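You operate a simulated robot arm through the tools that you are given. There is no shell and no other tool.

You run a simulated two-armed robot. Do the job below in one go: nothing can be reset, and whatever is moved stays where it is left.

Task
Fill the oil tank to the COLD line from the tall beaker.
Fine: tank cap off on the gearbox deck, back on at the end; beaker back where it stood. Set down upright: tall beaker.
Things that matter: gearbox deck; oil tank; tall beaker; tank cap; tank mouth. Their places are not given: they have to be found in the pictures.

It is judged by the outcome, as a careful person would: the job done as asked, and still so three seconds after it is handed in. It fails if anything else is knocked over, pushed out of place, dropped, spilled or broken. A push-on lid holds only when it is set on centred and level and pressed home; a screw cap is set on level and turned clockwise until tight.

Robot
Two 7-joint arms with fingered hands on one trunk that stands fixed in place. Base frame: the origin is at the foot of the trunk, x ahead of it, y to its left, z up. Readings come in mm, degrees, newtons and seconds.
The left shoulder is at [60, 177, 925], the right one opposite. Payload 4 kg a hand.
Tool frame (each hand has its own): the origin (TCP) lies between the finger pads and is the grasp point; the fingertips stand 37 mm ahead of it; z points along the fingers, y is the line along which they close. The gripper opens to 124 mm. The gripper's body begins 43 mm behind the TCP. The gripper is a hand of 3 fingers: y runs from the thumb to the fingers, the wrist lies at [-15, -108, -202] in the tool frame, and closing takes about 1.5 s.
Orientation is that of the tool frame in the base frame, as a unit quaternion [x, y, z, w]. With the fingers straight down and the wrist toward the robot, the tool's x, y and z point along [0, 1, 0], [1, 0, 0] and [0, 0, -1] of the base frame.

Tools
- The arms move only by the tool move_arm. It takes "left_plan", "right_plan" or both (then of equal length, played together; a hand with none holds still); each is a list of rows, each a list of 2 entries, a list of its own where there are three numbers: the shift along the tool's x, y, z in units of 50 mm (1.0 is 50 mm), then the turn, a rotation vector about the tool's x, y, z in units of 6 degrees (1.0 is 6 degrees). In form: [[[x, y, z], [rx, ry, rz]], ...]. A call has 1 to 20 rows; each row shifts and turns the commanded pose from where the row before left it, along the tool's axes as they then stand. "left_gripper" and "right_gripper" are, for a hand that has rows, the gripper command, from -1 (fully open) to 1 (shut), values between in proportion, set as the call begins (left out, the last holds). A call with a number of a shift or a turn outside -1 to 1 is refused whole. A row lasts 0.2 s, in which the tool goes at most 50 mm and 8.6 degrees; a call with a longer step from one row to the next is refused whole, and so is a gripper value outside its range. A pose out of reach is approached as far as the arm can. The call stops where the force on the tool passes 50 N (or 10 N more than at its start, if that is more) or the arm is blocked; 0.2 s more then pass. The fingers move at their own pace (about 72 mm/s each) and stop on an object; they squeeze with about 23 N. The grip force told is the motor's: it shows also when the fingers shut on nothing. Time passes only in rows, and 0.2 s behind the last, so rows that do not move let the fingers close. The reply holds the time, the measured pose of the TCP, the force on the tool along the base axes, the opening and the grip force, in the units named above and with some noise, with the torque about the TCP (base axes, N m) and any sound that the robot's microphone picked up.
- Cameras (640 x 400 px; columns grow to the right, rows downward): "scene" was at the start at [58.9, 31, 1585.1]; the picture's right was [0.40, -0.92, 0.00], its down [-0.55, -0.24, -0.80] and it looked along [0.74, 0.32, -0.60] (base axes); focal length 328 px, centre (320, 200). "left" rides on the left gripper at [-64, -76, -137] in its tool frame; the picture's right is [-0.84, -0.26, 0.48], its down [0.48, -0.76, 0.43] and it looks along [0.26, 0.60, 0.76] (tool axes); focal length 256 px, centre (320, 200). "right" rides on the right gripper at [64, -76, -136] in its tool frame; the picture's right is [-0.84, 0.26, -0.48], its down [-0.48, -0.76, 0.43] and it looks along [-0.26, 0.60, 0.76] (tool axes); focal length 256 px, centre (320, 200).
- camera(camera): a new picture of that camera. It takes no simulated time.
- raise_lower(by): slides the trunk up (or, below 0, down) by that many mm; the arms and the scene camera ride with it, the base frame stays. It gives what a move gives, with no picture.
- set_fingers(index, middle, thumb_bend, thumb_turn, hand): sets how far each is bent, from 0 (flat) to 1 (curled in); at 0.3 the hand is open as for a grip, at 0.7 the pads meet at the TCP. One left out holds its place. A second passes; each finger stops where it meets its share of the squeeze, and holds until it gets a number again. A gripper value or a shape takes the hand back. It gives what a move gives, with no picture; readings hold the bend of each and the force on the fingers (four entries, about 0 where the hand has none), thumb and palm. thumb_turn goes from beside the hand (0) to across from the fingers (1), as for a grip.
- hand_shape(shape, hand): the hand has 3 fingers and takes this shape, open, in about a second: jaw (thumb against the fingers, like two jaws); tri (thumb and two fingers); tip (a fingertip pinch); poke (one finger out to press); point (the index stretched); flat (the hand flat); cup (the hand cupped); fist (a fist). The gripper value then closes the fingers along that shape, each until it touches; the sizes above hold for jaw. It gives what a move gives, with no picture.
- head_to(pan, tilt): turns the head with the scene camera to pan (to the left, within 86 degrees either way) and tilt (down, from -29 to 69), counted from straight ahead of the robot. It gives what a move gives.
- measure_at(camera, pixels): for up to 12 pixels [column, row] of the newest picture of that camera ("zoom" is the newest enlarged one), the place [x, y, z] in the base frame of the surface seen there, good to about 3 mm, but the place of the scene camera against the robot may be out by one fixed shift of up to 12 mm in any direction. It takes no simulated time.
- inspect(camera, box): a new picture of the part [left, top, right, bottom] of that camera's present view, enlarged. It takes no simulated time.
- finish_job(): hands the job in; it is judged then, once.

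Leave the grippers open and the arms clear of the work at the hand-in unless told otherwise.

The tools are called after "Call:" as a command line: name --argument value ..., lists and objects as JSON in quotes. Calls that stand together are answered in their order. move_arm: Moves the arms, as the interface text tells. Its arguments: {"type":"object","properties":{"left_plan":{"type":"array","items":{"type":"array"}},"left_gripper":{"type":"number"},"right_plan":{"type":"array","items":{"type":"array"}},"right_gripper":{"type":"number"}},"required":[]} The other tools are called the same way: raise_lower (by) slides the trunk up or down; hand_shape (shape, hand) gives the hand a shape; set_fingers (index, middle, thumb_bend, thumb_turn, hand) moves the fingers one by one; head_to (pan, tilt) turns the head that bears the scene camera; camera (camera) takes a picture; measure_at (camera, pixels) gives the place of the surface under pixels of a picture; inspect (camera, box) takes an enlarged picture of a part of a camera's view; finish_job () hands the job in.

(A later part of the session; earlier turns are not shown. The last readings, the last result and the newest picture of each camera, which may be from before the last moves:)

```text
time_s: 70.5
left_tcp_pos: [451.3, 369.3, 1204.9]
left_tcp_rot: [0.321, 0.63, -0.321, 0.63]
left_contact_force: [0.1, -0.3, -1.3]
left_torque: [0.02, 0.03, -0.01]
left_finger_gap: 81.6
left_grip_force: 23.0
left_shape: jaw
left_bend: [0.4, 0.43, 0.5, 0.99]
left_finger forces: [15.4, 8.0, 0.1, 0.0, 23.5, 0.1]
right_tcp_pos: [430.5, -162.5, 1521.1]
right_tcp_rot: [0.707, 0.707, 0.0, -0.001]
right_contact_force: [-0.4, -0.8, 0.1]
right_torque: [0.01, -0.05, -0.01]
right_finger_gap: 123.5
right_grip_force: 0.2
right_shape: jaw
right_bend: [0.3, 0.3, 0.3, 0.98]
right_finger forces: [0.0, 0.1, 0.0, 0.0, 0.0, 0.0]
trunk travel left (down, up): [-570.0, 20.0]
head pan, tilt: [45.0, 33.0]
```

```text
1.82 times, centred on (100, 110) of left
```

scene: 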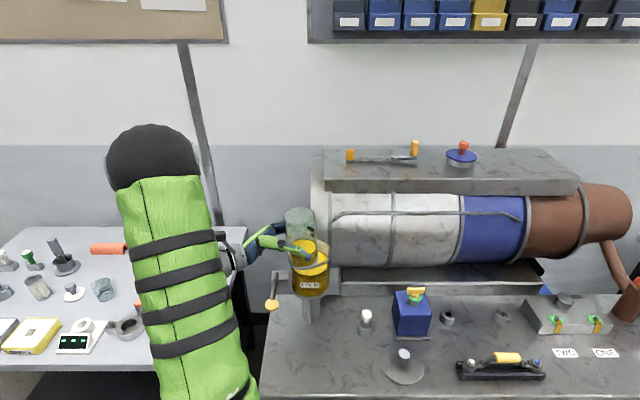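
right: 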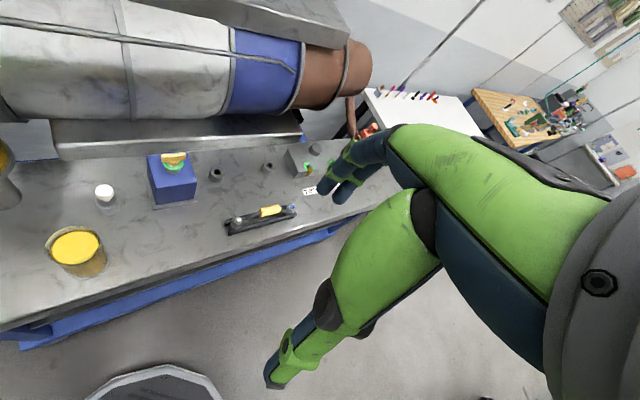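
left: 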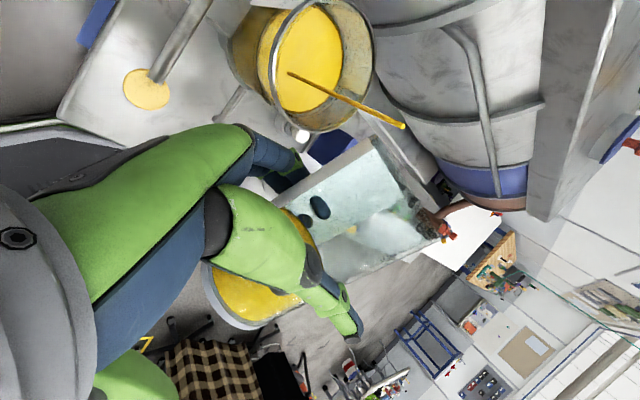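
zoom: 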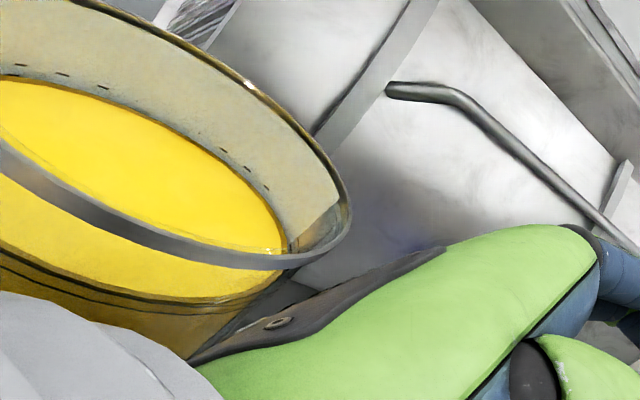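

The far wall now shows only the upper ring's dashes above the oil. I zoom in on this view to compare the oil edge with both rings.

Call:
inspect --camera "left" --box '[0, 60, 110, 130]'

Call:
inspect --camera "left" --box '[0, 0, 110, 70]'

Call:
measure_at --camera "left" --pixels '[[20, 50], [40, 60], [60, 65], [80, 80], [100, 95], [30, 70], [10, 40], [70, 75], [90, 90], [50, 60], [110, 105], [120, 110]]'

```text
5.71 times, centred on (55, 95) of left
```

zoom: 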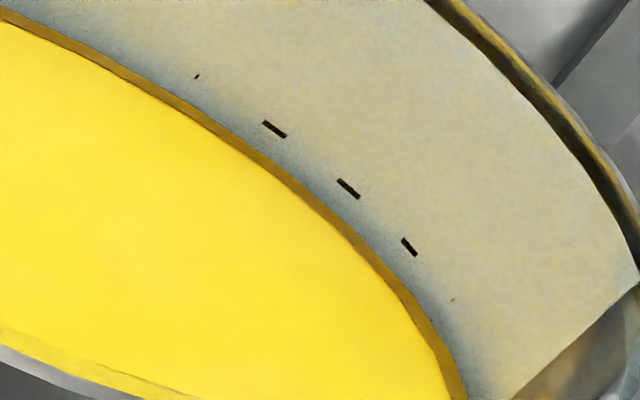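

```text
5.71 times, centred on (55, 35) of left
```

zoom: 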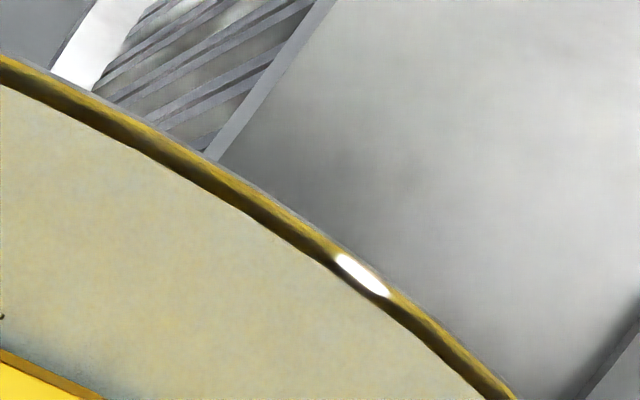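

```text
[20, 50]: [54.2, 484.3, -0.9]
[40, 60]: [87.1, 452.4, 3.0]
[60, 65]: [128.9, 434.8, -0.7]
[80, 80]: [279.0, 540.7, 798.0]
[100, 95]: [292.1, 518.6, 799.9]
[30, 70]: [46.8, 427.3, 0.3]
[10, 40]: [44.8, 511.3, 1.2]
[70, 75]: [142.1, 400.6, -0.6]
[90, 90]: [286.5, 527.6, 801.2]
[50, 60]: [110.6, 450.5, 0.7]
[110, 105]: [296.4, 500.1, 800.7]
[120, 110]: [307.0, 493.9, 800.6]
```

Those readings used an older picture, so I repeat the measurement on a fresh zoom of the same region: dashes at (274,129), (348,188), (408,246) and the oil surface.

Call:
inspect --camera "left" --box '[0, 60, 110, 130]'

Call:
measure_at --camera "zoom" --pixels '[[274, 129], [348, 188], [408, 246], [100, 150], [200, 200], [250, 250], [300, 250], [350, 300], [150, 100], [50, 200], [400, 350], [200, 320]]'

```text
5.71 times, centred on (55, 95) of left
```

zoom: 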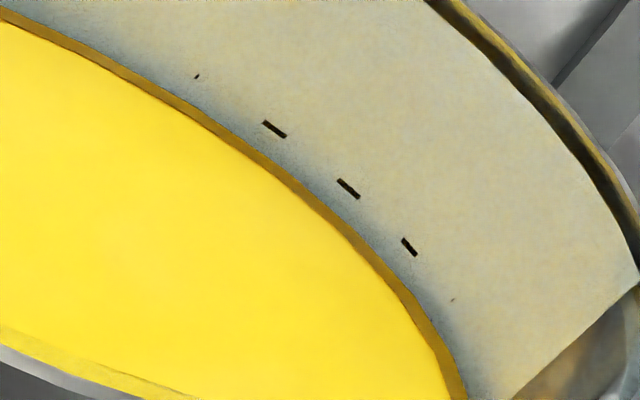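

```text
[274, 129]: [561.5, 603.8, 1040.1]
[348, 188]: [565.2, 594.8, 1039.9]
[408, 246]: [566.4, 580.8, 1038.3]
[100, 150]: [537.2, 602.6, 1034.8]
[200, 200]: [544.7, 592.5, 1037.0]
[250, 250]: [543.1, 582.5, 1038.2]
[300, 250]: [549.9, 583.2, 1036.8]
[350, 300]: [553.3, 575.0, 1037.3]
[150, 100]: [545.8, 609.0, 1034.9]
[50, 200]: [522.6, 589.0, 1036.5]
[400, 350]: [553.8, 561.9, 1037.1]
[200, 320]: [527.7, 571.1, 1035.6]
```

The oil stands at about 1036.5, between the lower ring (now just covered, ~1032) and the upper ring (~1040), so the tank is filled to the line. I lower the beaker over its old place to about 5 mm above the deck.

Call:
move_arm --left_plan '[[[0.3, 0.02, 0], [0, 0, 0]], [[0.6, 0, 0], [0, 0, 0]], [[0.6, 0, 0], [0, 0, 0]], [[0.6, 0, 0], [0, 0, 0]], [[0.6, 0, 0], [0, 0, 0]], [[0.6, 0, 0], [0, 0, 0]], [[0.6, 0, 0], [0, 0, 0]], [[0.6, 0, 0], [0, 0, 0]], [[0.6, 0, 0], [0, 0, 0]], [[0.5, 0, 0], [0, 0, 0]], [[0.4, 0, 0], [0, 0, 0]], [[0.3, 0, 0], [0, 0, 0]], [[0.2, 0, 0], [0, 0, 0]], [[0.2, 0, 0], [0, 0, 0]], [[0, 0, 0], [0, 0, 0]]]'

Call:
inspect --camera "scene" --box '[270, 270, 430, 400]'

```text
time_s: 73.8
left_tcp_pos: [452.4, 369.8, 869.1]
left_tcp_rot: [0.321, 0.629, -0.321, 0.63]
left_contact_force: [0.1, -0.5, -2.0]
left_torque: [-0.02, 0.0, -0.05]
left_finger_gap: 81.6
left_grip_force: 22.6
left_shape: jaw
left_bend: [0.4, 0.43, 0.5, 0.99]
left_finger forces: [15.2, 8.1, 0.0, 0.1, 23.5, 0.0]
right_tcp_pos: [430.5, -163.7, 1520.8]
right_tcp_rot: [0.707, 0.707, 0.0, 0.0]
right_contact_force: [0.3, -0.8, 0.2]
right_torque: [0.02, 0.01, -0.01]
right_finger_gap: 123.4
right_grip_force: 0.1
right_shape: jaw
right_bend: [0.3, 0.3, 0.3, 0.98]
right_finger forces: [0.1, 0.0, 0.1, 0.1, 0.0, 0.0]
trunk travel left (down, up): [-570.0, 20.0]
head pan, tilt: [45.0, 33.0]
```

```text
3.08 times, centred on (350, 335) of scene
```

zoom: 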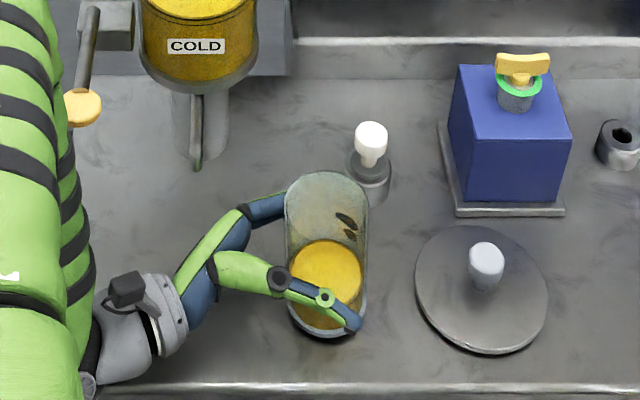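

The beaker is a few mm above the deck at the right spot. I lower it by 1 mm steps and watch for the weight to leave the hand.

Call:
move_arm --left_plan '[[[0.03, 0, 0], [0, 0, 0]], [[0.03, 0, 0], [0, 0, 0]], [[0.02, 0, 0], [0, 0, 0]], [[0.02, 0, 0], [0, 0, 0]], [[0.02, 0, 0], [0, 0, 0]], [[0, 0, 0], [0, 0, 0]]]'

```text
time_s: 75.2
left_tcp_pos: [453.9, 369.4, 863.9]
left_tcp_rot: [0.322, 0.63, -0.321, 0.63]
left_contact_force: [0.1, -0.8, 1.3]
left_torque: [0.07, 0.05, 0.01]
left_finger_gap: 81.2
left_grip_force: 22.8
left_shape: jaw
left_bend: [0.4, 0.43, 0.5, 0.99]
left_finger forces: [15.6, 7.8, 0.0, 0.0, 23.3, 0.1]
right_tcp_pos: [430.2, -162.7, 1521.0]
right_tcp_rot: [0.707, 0.707, 0.0, 0.0]
right_contact_force: [0.2, -0.3, -0.7]
right_torque: [-0.01, -0.02, -0.03]
right_finger_gap: 123.3
right_grip_force: 0.1
right_shape: jaw
right_bend: [0.3, 0.3, 0.3, 0.98]
right_finger forces: [0.0, 0.1, 0.0, 0.0, 0.0, 0.0]
trunk travel left (down, up): [-570.0, 20.0]
head pan, tilt: [45.0, 33.0]
```

The force turned from -2 to +1.3 N, so the beaker has touched. I lower 1 mm more to seat it and then check.

Call:
move_arm --left_plan '[[[0.02, 0, 0], [0, 0, 0]], [[0, 0, 0], [0, 0, 0]]]'

Call:
inspect --camera "scene" --box '[300, 290, 400, 380]'

Call:
camera --camera "left"

```text
time_s: 75.8
left_tcp_pos: [453.0, 369.7, 861.8]
left_tcp_rot: [0.322, 0.63, -0.321, 0.63]
left_contact_force: [0.3, -1.2, 3.6]
left_torque: [0.02, 0.0, -0.02]
left_finger_gap: 81.5
left_grip_force: 22.7
left_shape: jaw
left_bend: [0.4, 0.43, 0.5, 0.99]
left_finger forces: [15.7, 7.9, 0.0, 0.0, 22.9, 0.0]
right_tcp_pos: [430.3, -163.9, 1520.2]
right_tcp_rot: [0.707, 0.707, 0.0, 0.0]
right_contact_force: [1.0, -0.1, 0.6]
right_torque: [-0.02, 0.01, -0.01]
right_finger_gap: 123.8
right_grip_force: 0.1
right_shape: jaw
right_bend: [0.3, 0.3, 0.3, 0.98]
right_finger forces: [0.0, 0.0, 0.0, 0.0, 0.0, 0.0]
trunk travel left (down, up): [-570.0, 20.0]
head pan, tilt: [45.0, 33.0]
```

```text
4.44 times, centred on (350, 335) of scene
```

zoom: 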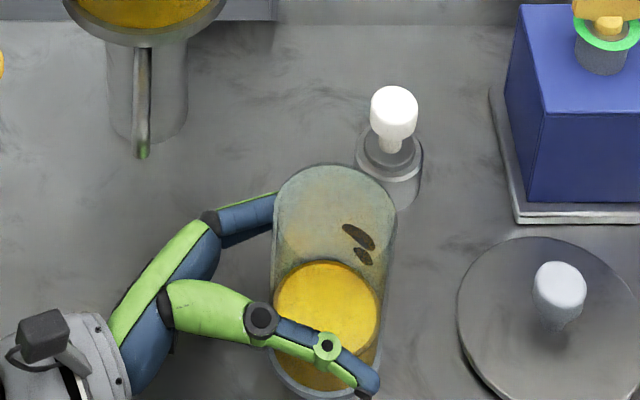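

```text
taken
```

left: 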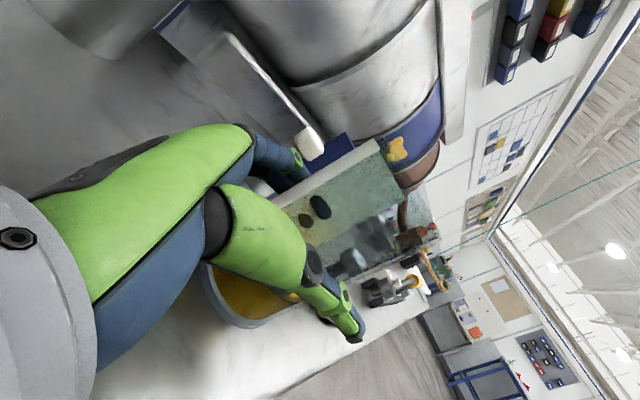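

The beaker stands on the deck (3.6 N upward). I open the fingers fully, standing still.

Call:
move_arm --left_plan '[[[0, 0, 0], [0, 0, 0]], [[0, 0, 0], [0, 0, 0]], [[0, 0, 0], [0, 0, 0]], [[0, 0, 0], [0, 0, 0]], [[0, 0, 0], [0, 0, 0]]]' --left_gripper -1

Call:
inspect --camera "scene" --box '[300, 290, 400, 380]'

```text
time_s: 77.0
left_tcp_pos: [453.9, 369.8, 861.2]
left_tcp_rot: [0.321, 0.63, -0.321, 0.63]
left_contact_force: [0.4, 0.0, -0.3]
left_torque: [-0.02, 0.04, -0.01]
left_finger_gap: 123.4
left_grip_force: 0.2
left_shape: jaw
left_bend: [0.3, 0.3, 0.3, 0.98]
left_finger forces: [0.0, 0.1, 0.0, 0.0, 0.0, 0.0]
right_tcp_pos: [430.9, -164.3, 1520.2]
right_tcp_rot: [0.707, 0.707, 0.0, 0.0]
right_contact_force: [0.1, -0.2, -1.5]
right_torque: [0.01, 0.01, 0.03]
right_finger_gap: 123.6
right_grip_force: 0.1
right_shape: jaw
right_bend: [0.3, 0.3, 0.3, 0.98]
right_finger forces: [0.0, 0.1, 0.0, 0.1, 0.1, 0.0]
trunk travel left (down, up): [-570.0, 20.0]
head pan, tilt: [45.0, 33.0]
```

```text
4.44 times, centred on (350, 335) of scene
```

zoom: 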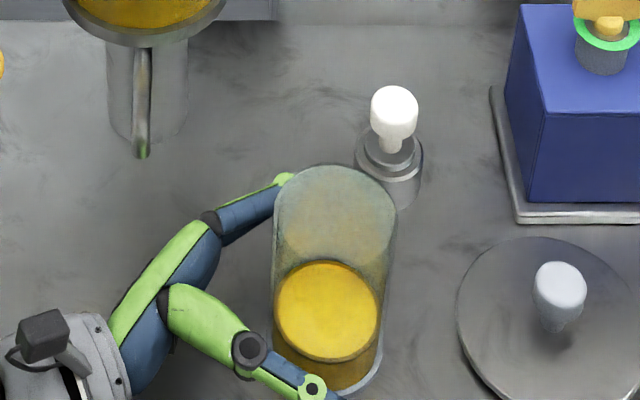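

The beaker stands free and upright. I draw back 15 mm, then rise straight up along the way I came to z≈1200.

Call:
move_arm --left_plan '[[[0, 0, -0.1], [0, 0, 0]], [[0, 0, -0.1], [0, 0, 0]], [[0, 0, -0.1], [0, 0, 0]], [[-0.3, 0, 0], [0, 0, 0]], [[-0.4, 0, 0], [0, 0, 0]], [[-0.5, 0, 0], [0, 0, 0]], [[-0.6, 0, 0], [0, 0, 0]], [[-0.7, 0, 0], [0, 0, 0]], [[-0.8, 0, 0], [0, 0, 0]], [[-0.8, 0, 0], [0, 0, 0]], [[-0.8, 0, 0], [0, 0, 0]], [[-0.8, 0, 0], [0, 0, 0]], [[-0.8, 0, 0], [0, 0, 0]], [[-0.36, 0, 0], [0, 0, 0]], [[0, 0, 0], [0, 0, 0]]]'

Call:
camera --camera "scene"

```text
time_s: 80.2
left_tcp_pos: [442.7, 381.3, 1204.8]
left_tcp_rot: [0.321, 0.63, -0.321, 0.63]
left_contact_force: [0.1, 0.8, -1.0]
left_torque: [0.02, 0.04, 0.02]
left_finger_gap: 123.7
left_grip_force: 0.1
left_shape: jaw
left_bend: [0.3, 0.3, 0.3, 0.98]
left_finger forces: [0.1, 0.0, 0.1, 0.0, 0.0, 0.0]
right_tcp_pos: [431.4, -164.1, 1520.0]
right_tcp_rot: [0.708, 0.707, 0.001, 0.0]
right_contact_force: [0.0, -0.7, 0.2]
right_torque: [0.0, -0.02, 0.02]
right_finger_gap: 123.5
right_grip_force: 0.1
right_shape: jaw
right_bend: [0.3, 0.3, 0.3, 0.98]
right_finger forces: [0.0, 0.1, 0.0, 0.0, 0.1, 0.1]
trunk travel left (down, up): [-570.0, 20.0]
head pan, tilt: [45.0, 33.0]
```

```text
taken
```

scene: 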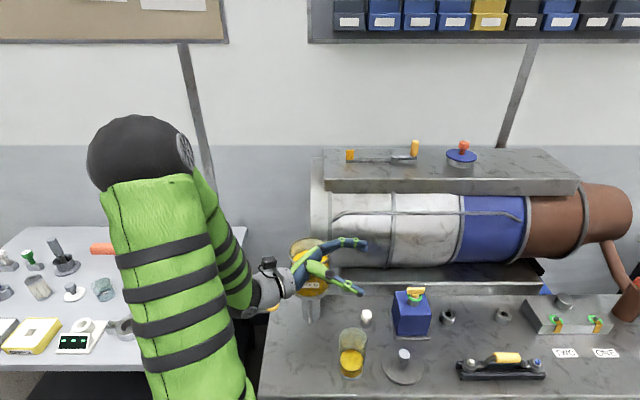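

The beaker is back on its place. I rise a little, then undo the hand turns: 36° about the vertical back, then 90° so the fingers point down again.

Call:
move_arm --left_plan '[[[-0.55, 0, 0], [0, 0, 0]], [[-0.55, 0, 0], [0, 0, 0]], [[0, 0, 0], [1, 0, 0]], [[0, 0, 0], [1, 0, 0]], [[0, 0, 0], [1, 0, 0]], [[0, 0, 0], [1, 0, 0]], [[0, 0, 0], [1, 0, 0]], [[0, 0, 0], [1, 0, 0]], [[0, 0, 0], [0, 0, 0]]]'

Call:
move_arm --left_plan '[[[0, 0, 0], [0, 1, 0]], [[0, 0, 0], [0, 1, 0]], [[0, 0, 0], [0, 1, 0]], [[0, 0, 0], [0, 1, 0]], [[0, 0, 0], [0, 1, 0]], [[0, 0, 0], [0, 1, 0]], [[0, 0, 0], [0, 1, 0]], [[0, 0, 0], [0, 1, 0]], [[0, 0, 0], [0, 1, 0]], [[0, 0, 0], [0, 1, 0]], [[0, 0, 0], [0, 1, 0]], [[0, 0, 0], [0, 1, 0]], [[0, 0, 0], [0, 1, 0]], [[0, 0, 0], [0, 1, 0]], [[0, 0, 0], [0, 1, 0]], [[0, 0, 0], [0, 0, 0]]]'

Call:
camera --camera "scene"

Call:
camera --camera "left"

```text
time_s: 82.2
left_tcp_pos: [444.1, 381.7, 1259.9]
left_tcp_rot: [-0.5, -0.499, 0.502, -0.5]
left_contact_force: [-0.6, -0.1, -0.7]
left_torque: [-0.02, 0.01, 0.01]
left_finger_gap: 123.6
left_grip_force: 0.0
left_shape: jaw
left_bend: [0.3, 0.3, 0.3, 0.98]
left_finger forces: [0.0, 0.0, 0.1, 0.1, 0.1, 0.0]
right_tcp_pos: [430.2, -162.8, 1520.8]
right_tcp_rot: [0.707, 0.707, 0.0, 0.001]
right_contact_force: [-0.6, -0.1, 1.0]
right_torque: [0.01, 0.0, 0.01]
right_finger_gap: 123.3
right_grip_force: 0.1
right_shape: jaw
right_bend: [0.3, 0.3, 0.3, 0.98]
right_finger forces: [0.1, 0.0, 0.0, 0.0, 0.1, 0.0]
trunk travel left (down, up): [-570.0, 20.0]
head pan, tilt: [45.0, 33.0]
```

```text
time_s: 85.5
left_tcp_pos: [444.3, 382.1, 1260.5]
left_tcp_rot: [0.707, 0.707, 0.0, 0.0]
left_contact_force: [-0.4, 0.2, 0.6]
left_torque: [-0.05, 0.0, 0.01]
left_finger_gap: 123.8
left_grip_force: 0.1
left_shape: jaw
left_bend: [0.3, 0.3, 0.3, 0.98]
left_finger forces: [0.0, 0.0, 0.0, 0.0, 0.1, 0.0]
right_tcp_pos: [431.2, -163.3, 1520.8]
right_tcp_rot: [0.707, 0.707, 0.001, 0.0]
right_contact_force: [-0.4, -0.1, 0.4]
right_torque: [0.01, 0.0, 0.0]
right_finger_gap: 123.8
right_grip_force: 0.1
right_shape: jaw
right_bend: [0.3, 0.3, 0.3, 0.98]
right_finger forces: [0.0, 0.1, 0.0, 0.0, 0.0, 0.0]
trunk travel left (down, up): [-570.0, 20.0]
head pan, tilt: [45.0, 33.0]
```

```text
taken
```

scene: 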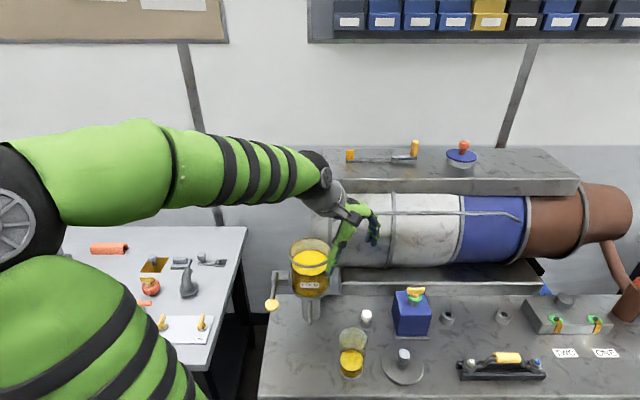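

```text
taken
```

left: 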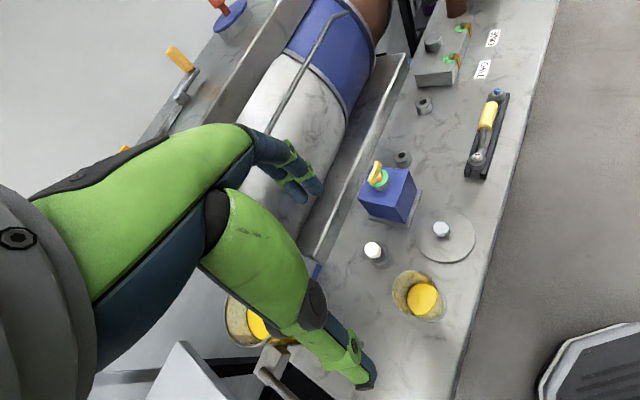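

The view of the tank is clear now. I zoom in to check the oil level against the rings and the beaker's stance.

Call:
inspect --camera "scene" --box '[275, 230, 345, 305]'

Call:
inspect --camera "left" --box '[350, 200, 490, 340]'

Call:
measure_at --camera "zoom" --pixels '[[408, 115], [400, 100], [385, 115], [428, 110], [408, 135], [280, 265], [240, 240], [310, 240], [330, 310], [460, 60], [500, 110], [400, 190]]'

```text
5.33 times, centred on (310, 268) of scene
```

zoom: 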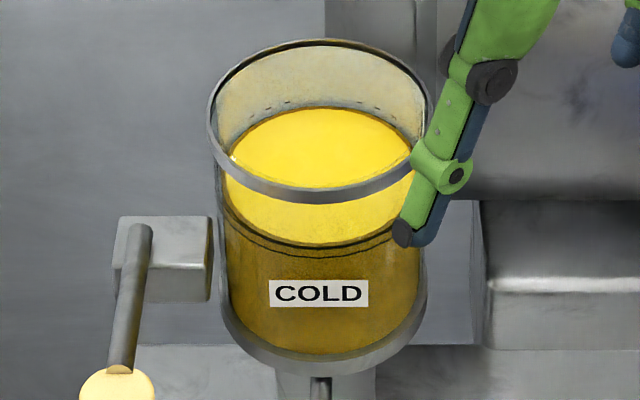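

```text
2.86 times, centred on (420, 270) of left
```

zoom: 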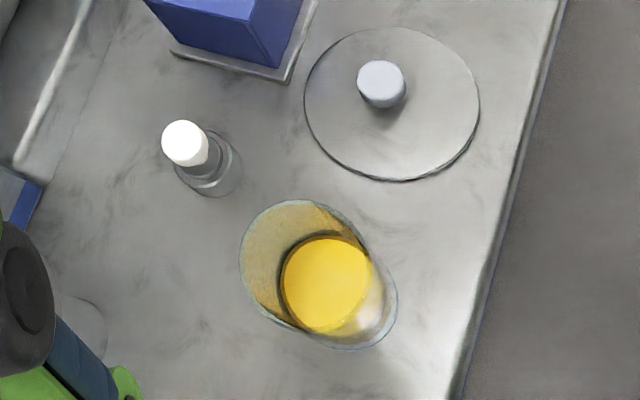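

```text
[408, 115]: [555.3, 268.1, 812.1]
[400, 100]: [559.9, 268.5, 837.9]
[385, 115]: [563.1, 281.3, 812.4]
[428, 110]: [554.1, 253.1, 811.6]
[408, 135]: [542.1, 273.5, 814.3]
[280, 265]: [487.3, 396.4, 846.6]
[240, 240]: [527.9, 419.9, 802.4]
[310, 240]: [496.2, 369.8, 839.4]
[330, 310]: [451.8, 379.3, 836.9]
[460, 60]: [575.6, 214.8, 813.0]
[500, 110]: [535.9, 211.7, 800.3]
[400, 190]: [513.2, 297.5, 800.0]
```

The oil's front edge now lies close to the rings. I zoom in further on the front glass to see exactly how it lies between them.

Call:
inspect --camera "scene" --box '[290, 255, 330, 290]'

Call:
inspect --camera "scene" --box '[290, 235, 330, 265]'

```text
11.43 times, centred on (310, 272) of scene
```

zoom: 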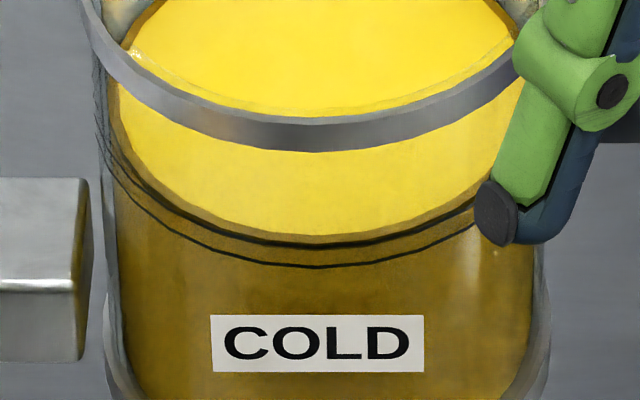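

```text
13.33 times, centred on (310, 250) of scene
```

zoom: 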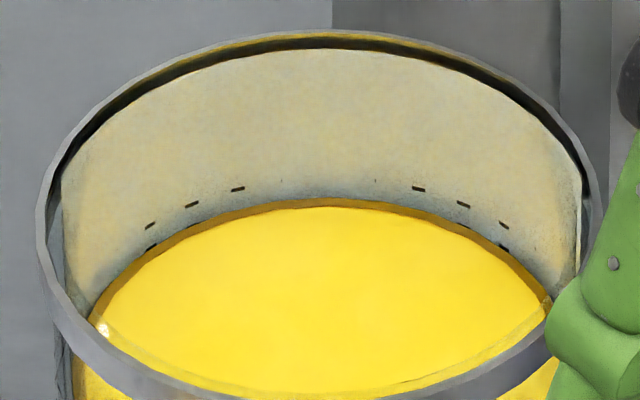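

The oil's edge sits on the upper ring at the front and on the lower ring at the back, so its true level is midway between them. Now the lid: I move the hand above the knob at about (573,269), going sideways first, then down to z≈1000 with the fingers partly closed to 74 mm.

Call:
move_arm --left_plan '[[[-0.563, 0.64, 0], [0, 0, 0]], [[-0.563, 0.64, 0], [0, 0, 0]], [[-0.563, 0.64, 0], [0, 0, 0]], [[-0.563, 0.64, 0], [0, 0, 0]], [[0, 0, 0.6], [0, 0, 0]], [[0, 0, 0.8], [0, 0, 0]], [[0, 0, 0.8], [0, 0, 0]], [[0, 0, 0.8], [0, 0, 0]], [[0, 0, 0.8], [0, 0, 0]], [[0, 0, 0.8], [0, 0, 0]], [[0, 0, 0.6], [0, 0, 0]], [[0, 0, 0], [0, 0, 0]]]' --left_gripper -0.2

Call:
camera --camera "left"

Call:
inspect --camera "scene" --box '[320, 260, 500, 400]'

```text
time_s: 88.2
left_tcp_pos: [573.3, 266.6, 998.1]
left_tcp_rot: [0.707, 0.707, 0.0, -0.001]
left_contact_force: [0.3, 0.4, 0.0]
left_torque: [0.04, -0.01, 0.0]
left_finger_gap: 74.6
left_grip_force: 0.1
left_shape: jaw
left_bend: [0.38, 0.42, 0.53, 0.99]
left_finger forces: [0.0, 0.1, 0.0, 0.1, 0.0, 0.1]
right_tcp_pos: [432.0, -162.8, 1520.1]
right_tcp_rot: [0.707, 0.707, 0.0, 0.0]
right_contact_force: [0.6, -0.4, -0.6]
right_torque: [0.0, 0.03, 0.02]
right_finger_gap: 123.7
right_grip_force: 0.0
right_shape: jaw
right_bend: [0.3, 0.3, 0.3, 0.98]
right_finger forces: [0.1, 0.0, 0.1, 0.0, 0.0, 0.0]
trunk travel left (down, up): [-570.0, 20.0]
head pan, tilt: [45.0, 33.0]
```

```text
taken
```

left: 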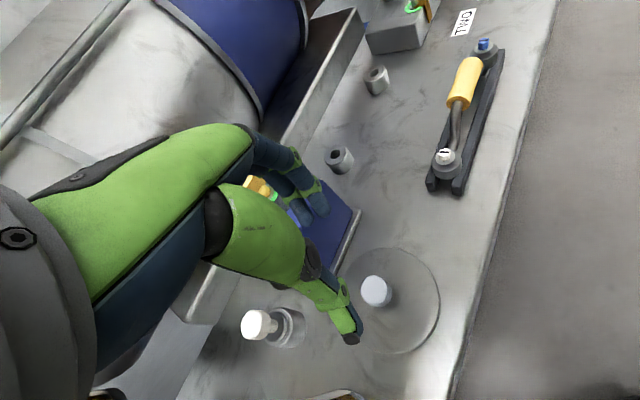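

```text
2.86 times, centred on (410, 330) of scene
```

zoom: 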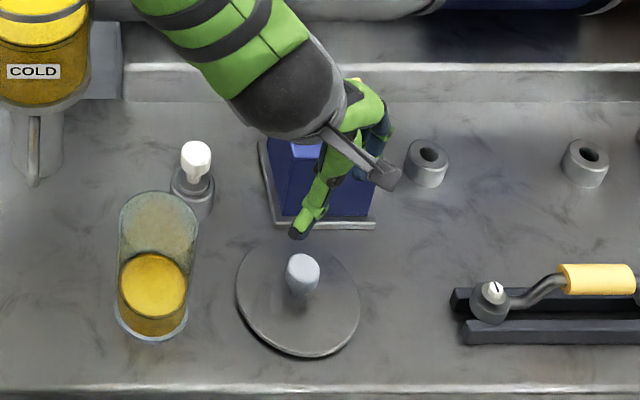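

I measure the knob (around (375,291) in the left picture) and the lid's edge again from here.

Call:
measure_at --camera "left" --pixels '[[373, 291], [363, 290], [384, 290], [374, 280], [372, 304], [439, 298], [400, 250], [395, 352], [432, 275], [420, 336], [405, 300], [366, 262]]'

Call:
inspect --camera "left" --box '[330, 240, 450, 360]'

```text
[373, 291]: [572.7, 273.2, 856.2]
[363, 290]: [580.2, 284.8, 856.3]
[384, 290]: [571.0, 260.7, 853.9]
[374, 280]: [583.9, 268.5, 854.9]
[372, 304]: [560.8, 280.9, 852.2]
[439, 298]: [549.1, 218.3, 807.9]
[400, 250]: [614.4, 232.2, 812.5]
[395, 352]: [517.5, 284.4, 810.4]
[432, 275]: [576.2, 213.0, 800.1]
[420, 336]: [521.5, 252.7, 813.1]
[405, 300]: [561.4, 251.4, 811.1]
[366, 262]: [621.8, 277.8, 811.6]
```

```text
3.33 times, centred on (390, 300) of left
```

zoom: 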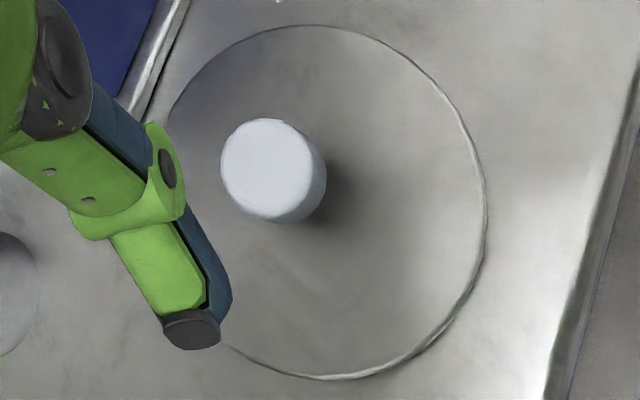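

The knob centre reads about (573,272.5), so I shift 5.5 mm to the left and come down 144 mm to put the TCP level with the knob's top (z≈854), tips about 5 mm above the disc.

Call:
move_arm --left_plan '[[[0.11, 0, 0.3], [0, 0, 0]], [[0, 0, 0.6], [0, 0, 0]], [[0, 0, 0.6], [0, 0, 0]], [[0, 0, 0.5], [0, 0, 0]], [[0, 0, 0.4], [0, 0, 0]], [[0, 0, 0.26], [0, 0, 0]], [[0, 0, 0.15], [0, 0, 0]], [[0, 0, 0.07], [0, 0, 0]], [[0, 0, 0], [0, 0, 0]]]'

Call:
inspect --camera "scene" --box '[340, 290, 460, 390]'

Call:
camera --camera "left"

```text
time_s: 90.2
left_tcp_pos: [573.7, 274.7, 857.0]
left_tcp_rot: [0.708, 0.707, 0.0, 0.0]
left_contact_force: [0.5, -0.2, 0.0]
left_torque: [0.01, 0.0, -0.02]
left_finger_gap: 74.5
left_grip_force: 0.1
left_shape: jaw
left_bend: [0.38, 0.42, 0.53, 0.99]
left_finger forces: [0.1, 0.1, 0.1, 0.0, 0.0, 0.1]
right_tcp_pos: [430.4, -162.8, 1520.2]
right_tcp_rot: [0.707, 0.707, 0.0, 0.0]
right_contact_force: [0.4, -0.5, 0.6]
right_torque: [-0.01, -0.03, 0.0]
right_finger_gap: 123.7
right_grip_force: 0.0
right_shape: jaw
right_bend: [0.3, 0.3, 0.3, 0.98]
right_finger forces: [0.0, 0.0, 0.0, 0.0, 0.1, 0.1]
trunk travel left (down, up): [-570.0, 20.0]
head pan, tilt: [45.0, 33.0]
```

```text
4.00 times, centred on (400, 340) of scene
```

zoom: 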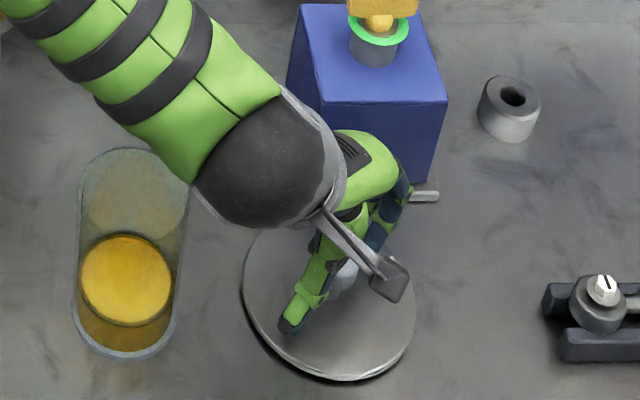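

```text
taken
```

left: 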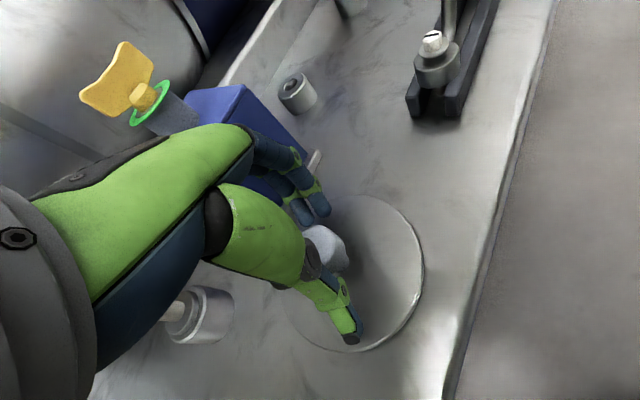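

TCP reads about (573.7,274,856). I check the lid's centre against the hand once more in this close view before closing.

Call:
measure_at --camera "left" --pixels '[[421, 265], [398, 212], [412, 310], [375, 347], [335, 347], [366, 198], [327, 240], [335, 255], [320, 230], [390, 260]]'

```text
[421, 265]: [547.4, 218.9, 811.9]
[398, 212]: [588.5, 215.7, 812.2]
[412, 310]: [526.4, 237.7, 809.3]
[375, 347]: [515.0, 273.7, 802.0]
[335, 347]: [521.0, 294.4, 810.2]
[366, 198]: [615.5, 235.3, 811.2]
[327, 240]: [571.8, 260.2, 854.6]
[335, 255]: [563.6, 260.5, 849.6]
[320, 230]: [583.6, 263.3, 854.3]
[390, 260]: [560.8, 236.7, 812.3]
```

The lid's centre fits at (571.7,272), within about 1.5 mm of the hand. I close on the knob.

Call:
move_arm --left_plan '[[[-0.02, -0.025, 0], [0, 0, 0]], [[0, 0, 0], [0, 0, 0]], [[0, 0, 0], [0, 0, 0]], [[0, 0, 0], [0, 0, 0]], [[0, 0, 0], [0, 0, 0]], [[0, 0, 0], [0, 0, 0]], [[0, 0, 0], [0, 0, 0]]]' --left_gripper 1

Call:
camera --camera "left"

Call:
inspect --camera "scene" --box '[340, 290, 460, 390]'

```text
time_s: 91.8
left_tcp_pos: [571.3, 273.2, 856.2]
left_tcp_rot: [0.707, 0.707, 0.0, 0.0]
left_contact_force: [-1.2, -0.3, 3.4]
left_torque: [0.04, -0.2, 0.0]
left_finger_gap: 27.9
left_grip_force: 23.4
left_shape: jaw
left_bend: [0.54, 0.6, 0.63, 1.0]
left_finger forces: [13.5, 7.4, 0.0, 0.0, 26.7, 0.1]
right_tcp_pos: [430.2, -163.1, 1520.0]
right_tcp_rot: [0.707, 0.707, 0.0, 0.0]
right_contact_force: [0.9, 0.5, 0.1]
right_torque: [-0.02, 0.02, -0.02]
right_finger_gap: 123.6
right_grip_force: 0.0
right_shape: jaw
right_bend: [0.3, 0.3, 0.3, 0.98]
right_finger forces: [0.0, 0.1, 0.0, 0.0, 0.0, 0.0]
trunk travel left (down, up): [-570.0, 20.0]
head pan, tilt: [45.0, 33.0]
```

```text
taken
```

left: 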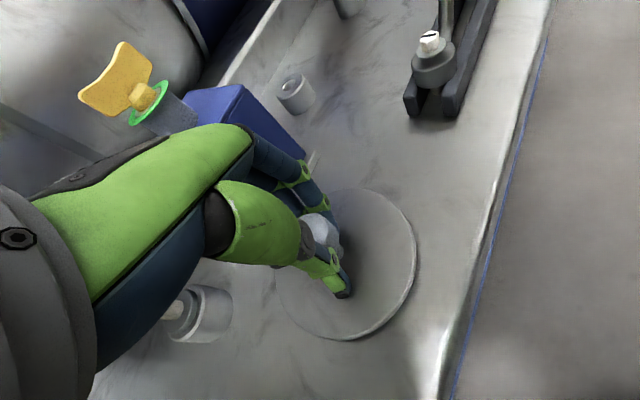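

```text
4.00 times, centred on (400, 340) of scene
```

zoom: 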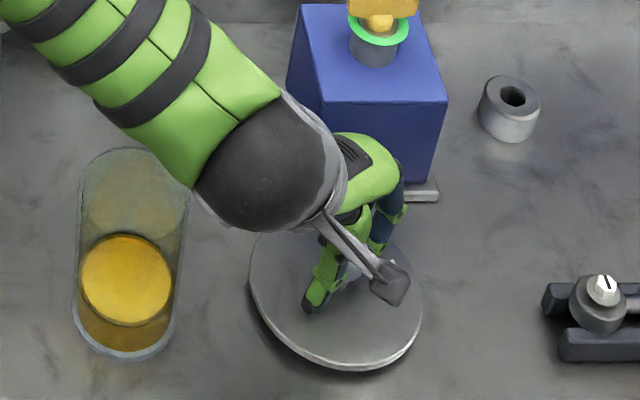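

The knob is gripped with 23 N; the lid slid a few mm as the fingers closed. I lift it slowly 60 mm and then measure its tilt and offset in the hand.

Call:
move_arm --left_plan '[[[0, 0, -0.06], [0, 0, 0]], [[0, 0, -0.1], [0, 0, 0]], [[0, 0, -0.2], [0, 0, 0]], [[0, 0, -0.3], [0, 0, 0]], [[0, 0, -0.3], [0, 0, 0]], [[0, 0, -0.3], [0, 0, 0]], [[0, 0, 0], [0, 0, 0]]]'

Call:
camera --camera "left"

Call:
inspect --camera "scene" --box '[330, 270, 470, 390]'

Call:
measure_at --camera "left" --pixels '[[411, 265], [390, 210], [400, 300], [370, 330], [330, 335], [366, 198], [360, 280], [290, 310], [380, 240], [345, 320], [300, 325], [405, 240]]'

```text
time_s: 93.3
left_tcp_pos: [569.1, 274.1, 918.4]
left_tcp_rot: [0.707, 0.707, 0.0, 0.001]
left_contact_force: [-0.1, -1.0, -0.4]
left_torque: [0.0, 0.0, 0.0]
left_finger_gap: 26.8
left_grip_force: 23.1
left_shape: jaw
left_bend: [0.54, 0.6, 0.63, 1.0]
left_finger forces: [16.6, 9.2, 0.0, 0.0, 26.4, 0.0]
right_tcp_pos: [431.3, -163.9, 1520.3]
right_tcp_rot: [0.707, 0.707, 0.0, 0.0]
right_contact_force: [-0.5, -0.4, 0.8]
right_torque: [-0.02, -0.03, -0.01]
right_finger_gap: 123.7
right_grip_force: 0.2
right_shape: jaw
right_bend: [0.3, 0.3, 0.3, 0.98]
right_finger forces: [0.1, 0.1, 0.0, 0.1, 0.0, 0.0]
trunk travel left (down, up): [-570.0, 20.0]
head pan, tilt: [45.0, 33.0]
```

```text
taken
```

left: 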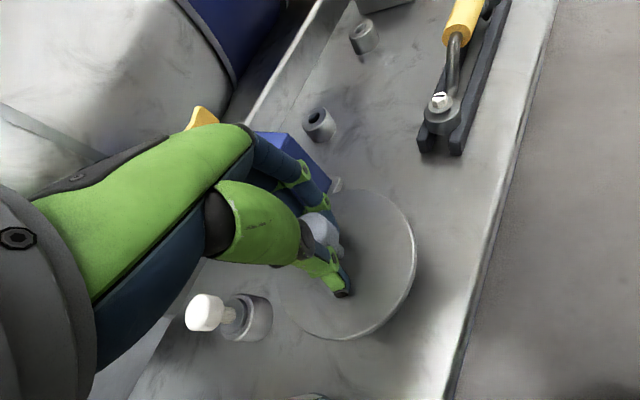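

```text
3.33 times, centred on (400, 330) of scene
```

zoom: 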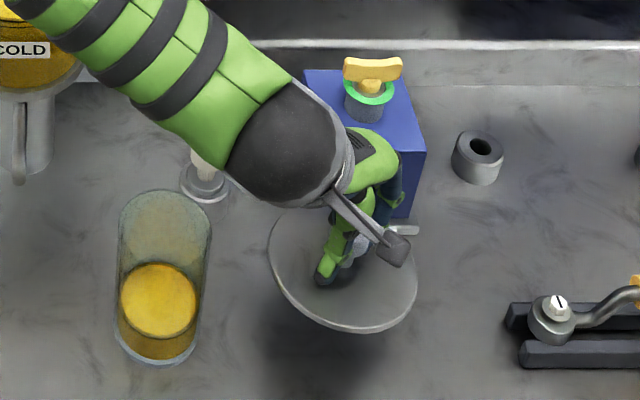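

```text
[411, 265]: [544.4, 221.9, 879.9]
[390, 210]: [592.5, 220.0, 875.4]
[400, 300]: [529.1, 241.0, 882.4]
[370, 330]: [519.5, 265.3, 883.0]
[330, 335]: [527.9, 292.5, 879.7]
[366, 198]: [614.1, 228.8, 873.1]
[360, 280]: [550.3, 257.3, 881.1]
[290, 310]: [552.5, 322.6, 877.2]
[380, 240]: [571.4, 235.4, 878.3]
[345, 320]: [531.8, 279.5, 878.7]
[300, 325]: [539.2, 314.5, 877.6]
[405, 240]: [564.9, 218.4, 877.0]
```

The lid hangs tilted about 6° (far side low) in the grip. I first lift it to z≈1230 and carry it over the tank, and will level it there before lowering.

Call:
move_arm --left_plan '[[[0, 0, -0.5], [0, 0, 0]], [[0, 0, -0.8], [0, 0, 0]], [[0, 0, -0.8], [0, 0, 0]], [[0, 0, -0.8], [0, 0, 0]], [[0, 0, -0.8], [0, 0, 0]], [[0, 0, -0.8], [0, 0, 0]], [[0, 0, -0.8], [0, 0, 0]], [[0, 0, -0.6], [0, 0, 0]], [[0, 0, -0.3], [0, 0, 0]], [[0.4, -0.08, 0], [0, 0, 0]], [[0.75, -0.155, 0], [0, 0, 0]], [[0.75, -0.155, 0], [0, 0, 0]], [[0.75, -0.155, 0], [0, 0, 0]], [[0.75, -0.155, 0], [0, 0, 0]], [[0.75, -0.155, 0], [0, 0, 0]], [[0.75, -0.155, 0], [0, 0, 0]], [[0.75, -0.155, 0], [0, 0, 0]], [[0.4, -0.075, 0], [0, 0, 0]], [[0, 0, 0], [0, 0, 0]]]'

Call:
camera --camera "left"

Call:
inspect --camera "scene" --box '[240, 180, 380, 310]'

```text
time_s: 97.3
left_tcp_pos: [507.1, 577.8, 1228.8]
left_tcp_rot: [0.707, 0.707, 0.0, 0.0]
left_contact_force: [0.7, -0.6, -0.4]
left_torque: [-0.02, -0.02, 0.03]
left_finger_gap: 26.0
left_grip_force: 23.2
left_shape: jaw
left_bend: [0.54, 0.6, 0.63, 1.0]
left_finger forces: [16.7, 10.1, 0.0, 0.0, 26.6, 0.1]
right_tcp_pos: [430.2, -162.9, 1520.7]
right_tcp_rot: [0.707, 0.707, 0.0, 0.0]
right_contact_force: [-0.5, 0.5, -1.1]
right_torque: [-0.01, 0.01, -0.02]
right_finger_gap: 123.7
right_grip_force: 0.1
right_shape: jaw
right_bend: [0.3, 0.3, 0.3, 0.98]
right_finger forces: [0.0, 0.0, 0.0, 0.0, 0.1, 0.0]
trunk travel left (down, up): [-570.0, 20.0]
head pan, tilt: [45.0, 33.0]
```

```text
taken
```

left: 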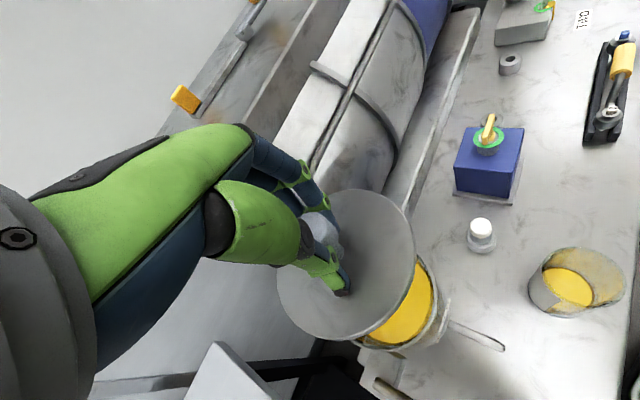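

```text
3.08 times, centred on (310, 245) of scene
```

zoom: 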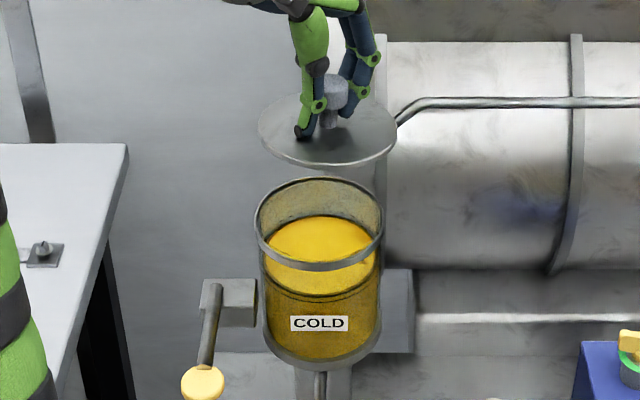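

The lid is over the tank. I measure its plane again here, since the finger gap changed slightly, before levelling it.

Call:
inspect --camera "left" --box '[260, 170, 450, 350]'

Call:
measure_at --camera "zoom" --pixels '[[350, 60], [420, 100], [455, 180], [440, 240], [400, 300], [340, 340], [270, 350], [210, 325], [180, 270], [330, 280], [400, 180], [250, 320]]'

```text
2.22 times, centred on (355, 260) of left
```

zoom: 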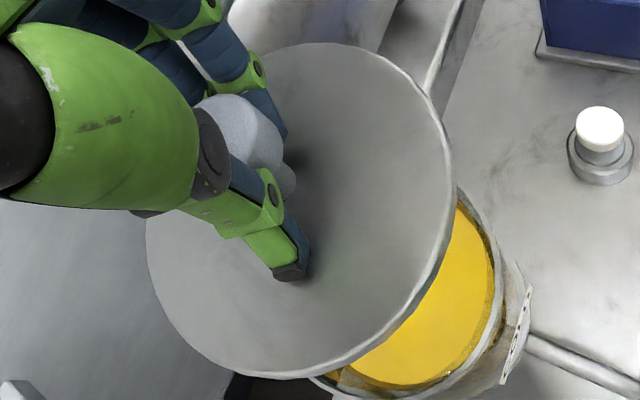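

```text
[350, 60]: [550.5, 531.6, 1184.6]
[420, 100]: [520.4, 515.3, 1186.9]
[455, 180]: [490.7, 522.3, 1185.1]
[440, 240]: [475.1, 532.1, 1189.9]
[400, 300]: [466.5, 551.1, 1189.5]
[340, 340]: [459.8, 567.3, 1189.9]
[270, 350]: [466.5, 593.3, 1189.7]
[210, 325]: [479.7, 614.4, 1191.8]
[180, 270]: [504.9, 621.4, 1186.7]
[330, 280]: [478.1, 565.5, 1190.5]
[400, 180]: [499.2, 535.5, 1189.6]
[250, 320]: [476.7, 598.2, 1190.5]
```

The tilt is about 4° with the far side low. I turn the hand 4.2° about its x axis to level the lid, and measure again.

Call:
move_arm --left_plan '[[[0, 0, 0], [-0.35, 0, 0]], [[0, 0, 0], [-0.35, 0, 0]], [[0, 0, 0], [0, 0, 0]]]'

Call:
camera --camera "left"

Call:
inspect --camera "left" --box '[260, 170, 450, 350]'

Call:
measure_at --camera "zoom" --pixels '[[350, 60], [400, 85], [435, 130], [440, 180], [430, 240], [390, 300], [330, 340], [270, 350], [210, 325], [180, 270], [330, 280], [400, 180]]'

```text
time_s: 98.2
left_tcp_pos: [507.2, 576.1, 1228.7]
left_tcp_rot: [0.707, 0.707, 0.026, 0.026]
left_contact_force: [-0.1, -0.5, -1.0]
left_torque: [0.0, 0.0, 0.0]
left_finger_gap: 26.0
left_grip_force: 22.6
left_shape: jaw
left_bend: [0.54, 0.6, 0.63, 1.0]
left_finger forces: [16.7, 10.1, 0.0, 0.0, 26.8, 0.0]
right_tcp_pos: [430.9, -163.9, 1519.3]
right_tcp_rot: [0.708, 0.707, 0.0, 0.0]
right_contact_force: [0.2, 0.2, 0.4]
right_torque: [0.02, -0.05, 0.0]
right_finger_gap: 123.5
right_grip_force: 0.1
right_shape: jaw
right_bend: [0.3, 0.3, 0.3, 0.98]
right_finger forces: [0.0, 0.1, 0.0, 0.0, 0.0, 0.0]
trunk travel left (down, up): [-570.0, 20.0]
head pan, tilt: [45.0, 33.0]
```

```text
taken
```

left: 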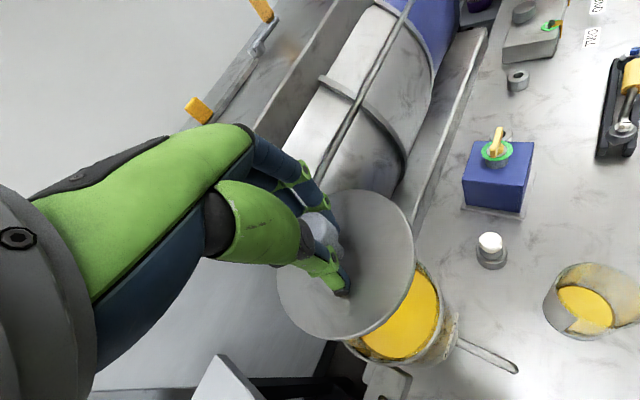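

```text
2.22 times, centred on (355, 260) of left
```

zoom: 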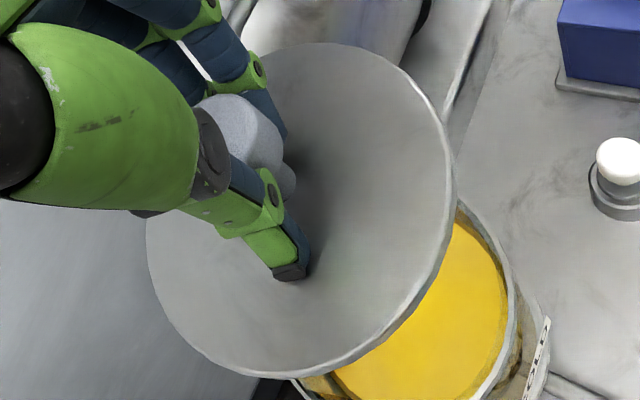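

```text
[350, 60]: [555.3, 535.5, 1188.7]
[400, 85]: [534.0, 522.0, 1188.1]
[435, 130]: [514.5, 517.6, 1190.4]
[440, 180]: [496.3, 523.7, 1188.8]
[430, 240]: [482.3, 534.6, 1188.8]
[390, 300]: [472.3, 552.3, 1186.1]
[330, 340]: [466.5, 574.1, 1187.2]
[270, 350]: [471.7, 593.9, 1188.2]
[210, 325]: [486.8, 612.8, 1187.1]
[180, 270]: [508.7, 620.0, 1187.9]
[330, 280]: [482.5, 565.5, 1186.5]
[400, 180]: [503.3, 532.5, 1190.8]
```

The lid is now level to about 1°. I measure points right at its edge to find its centre relative to the tank's axis.

Call:
measure_at --camera "zoom" --pixels '[[330, 47], [390, 68], [435, 120], [450, 170], [447, 235], [415, 295], [365, 345], [310, 370], [250, 370], [195, 340], [165, 300], [150, 250]]'

Call:
inspect --camera "left" --box '[330, 250, 480, 390]'

Call:
measure_at --camera "zoom" --pixels '[[395, 60], [440, 110], [470, 180], [450, 250], [400, 310], [330, 350], [480, 200], [460, 300], [400, 340], [300, 340], [430, 60], [350, 300]]'

```text
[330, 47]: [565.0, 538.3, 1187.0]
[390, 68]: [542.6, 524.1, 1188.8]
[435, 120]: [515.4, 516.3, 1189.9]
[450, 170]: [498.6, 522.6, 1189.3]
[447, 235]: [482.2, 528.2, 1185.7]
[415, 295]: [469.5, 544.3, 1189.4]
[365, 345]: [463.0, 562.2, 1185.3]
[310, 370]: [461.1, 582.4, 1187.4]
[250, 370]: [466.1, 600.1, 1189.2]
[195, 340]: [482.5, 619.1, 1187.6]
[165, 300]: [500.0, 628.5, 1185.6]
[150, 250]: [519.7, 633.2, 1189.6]
```

```text
2.86 times, centred on (405, 320) of left
```

zoom: 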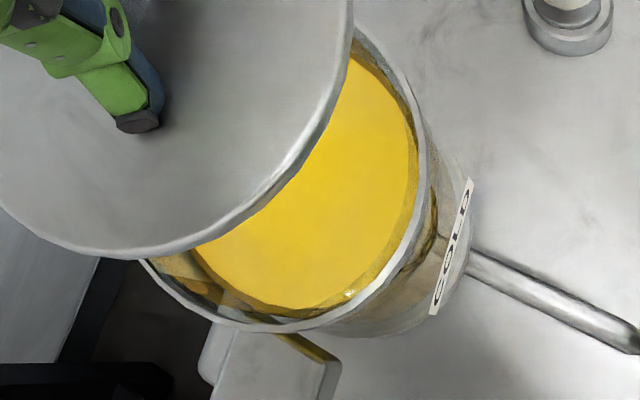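

```text
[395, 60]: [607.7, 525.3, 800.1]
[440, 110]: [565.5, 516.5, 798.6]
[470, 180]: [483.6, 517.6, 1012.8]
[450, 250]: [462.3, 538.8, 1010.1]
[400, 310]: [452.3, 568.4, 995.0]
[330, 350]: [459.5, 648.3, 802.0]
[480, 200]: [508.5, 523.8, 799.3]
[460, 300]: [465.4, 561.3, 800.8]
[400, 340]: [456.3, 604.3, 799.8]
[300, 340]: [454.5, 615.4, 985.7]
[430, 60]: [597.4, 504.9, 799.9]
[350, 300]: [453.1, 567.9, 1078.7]
```

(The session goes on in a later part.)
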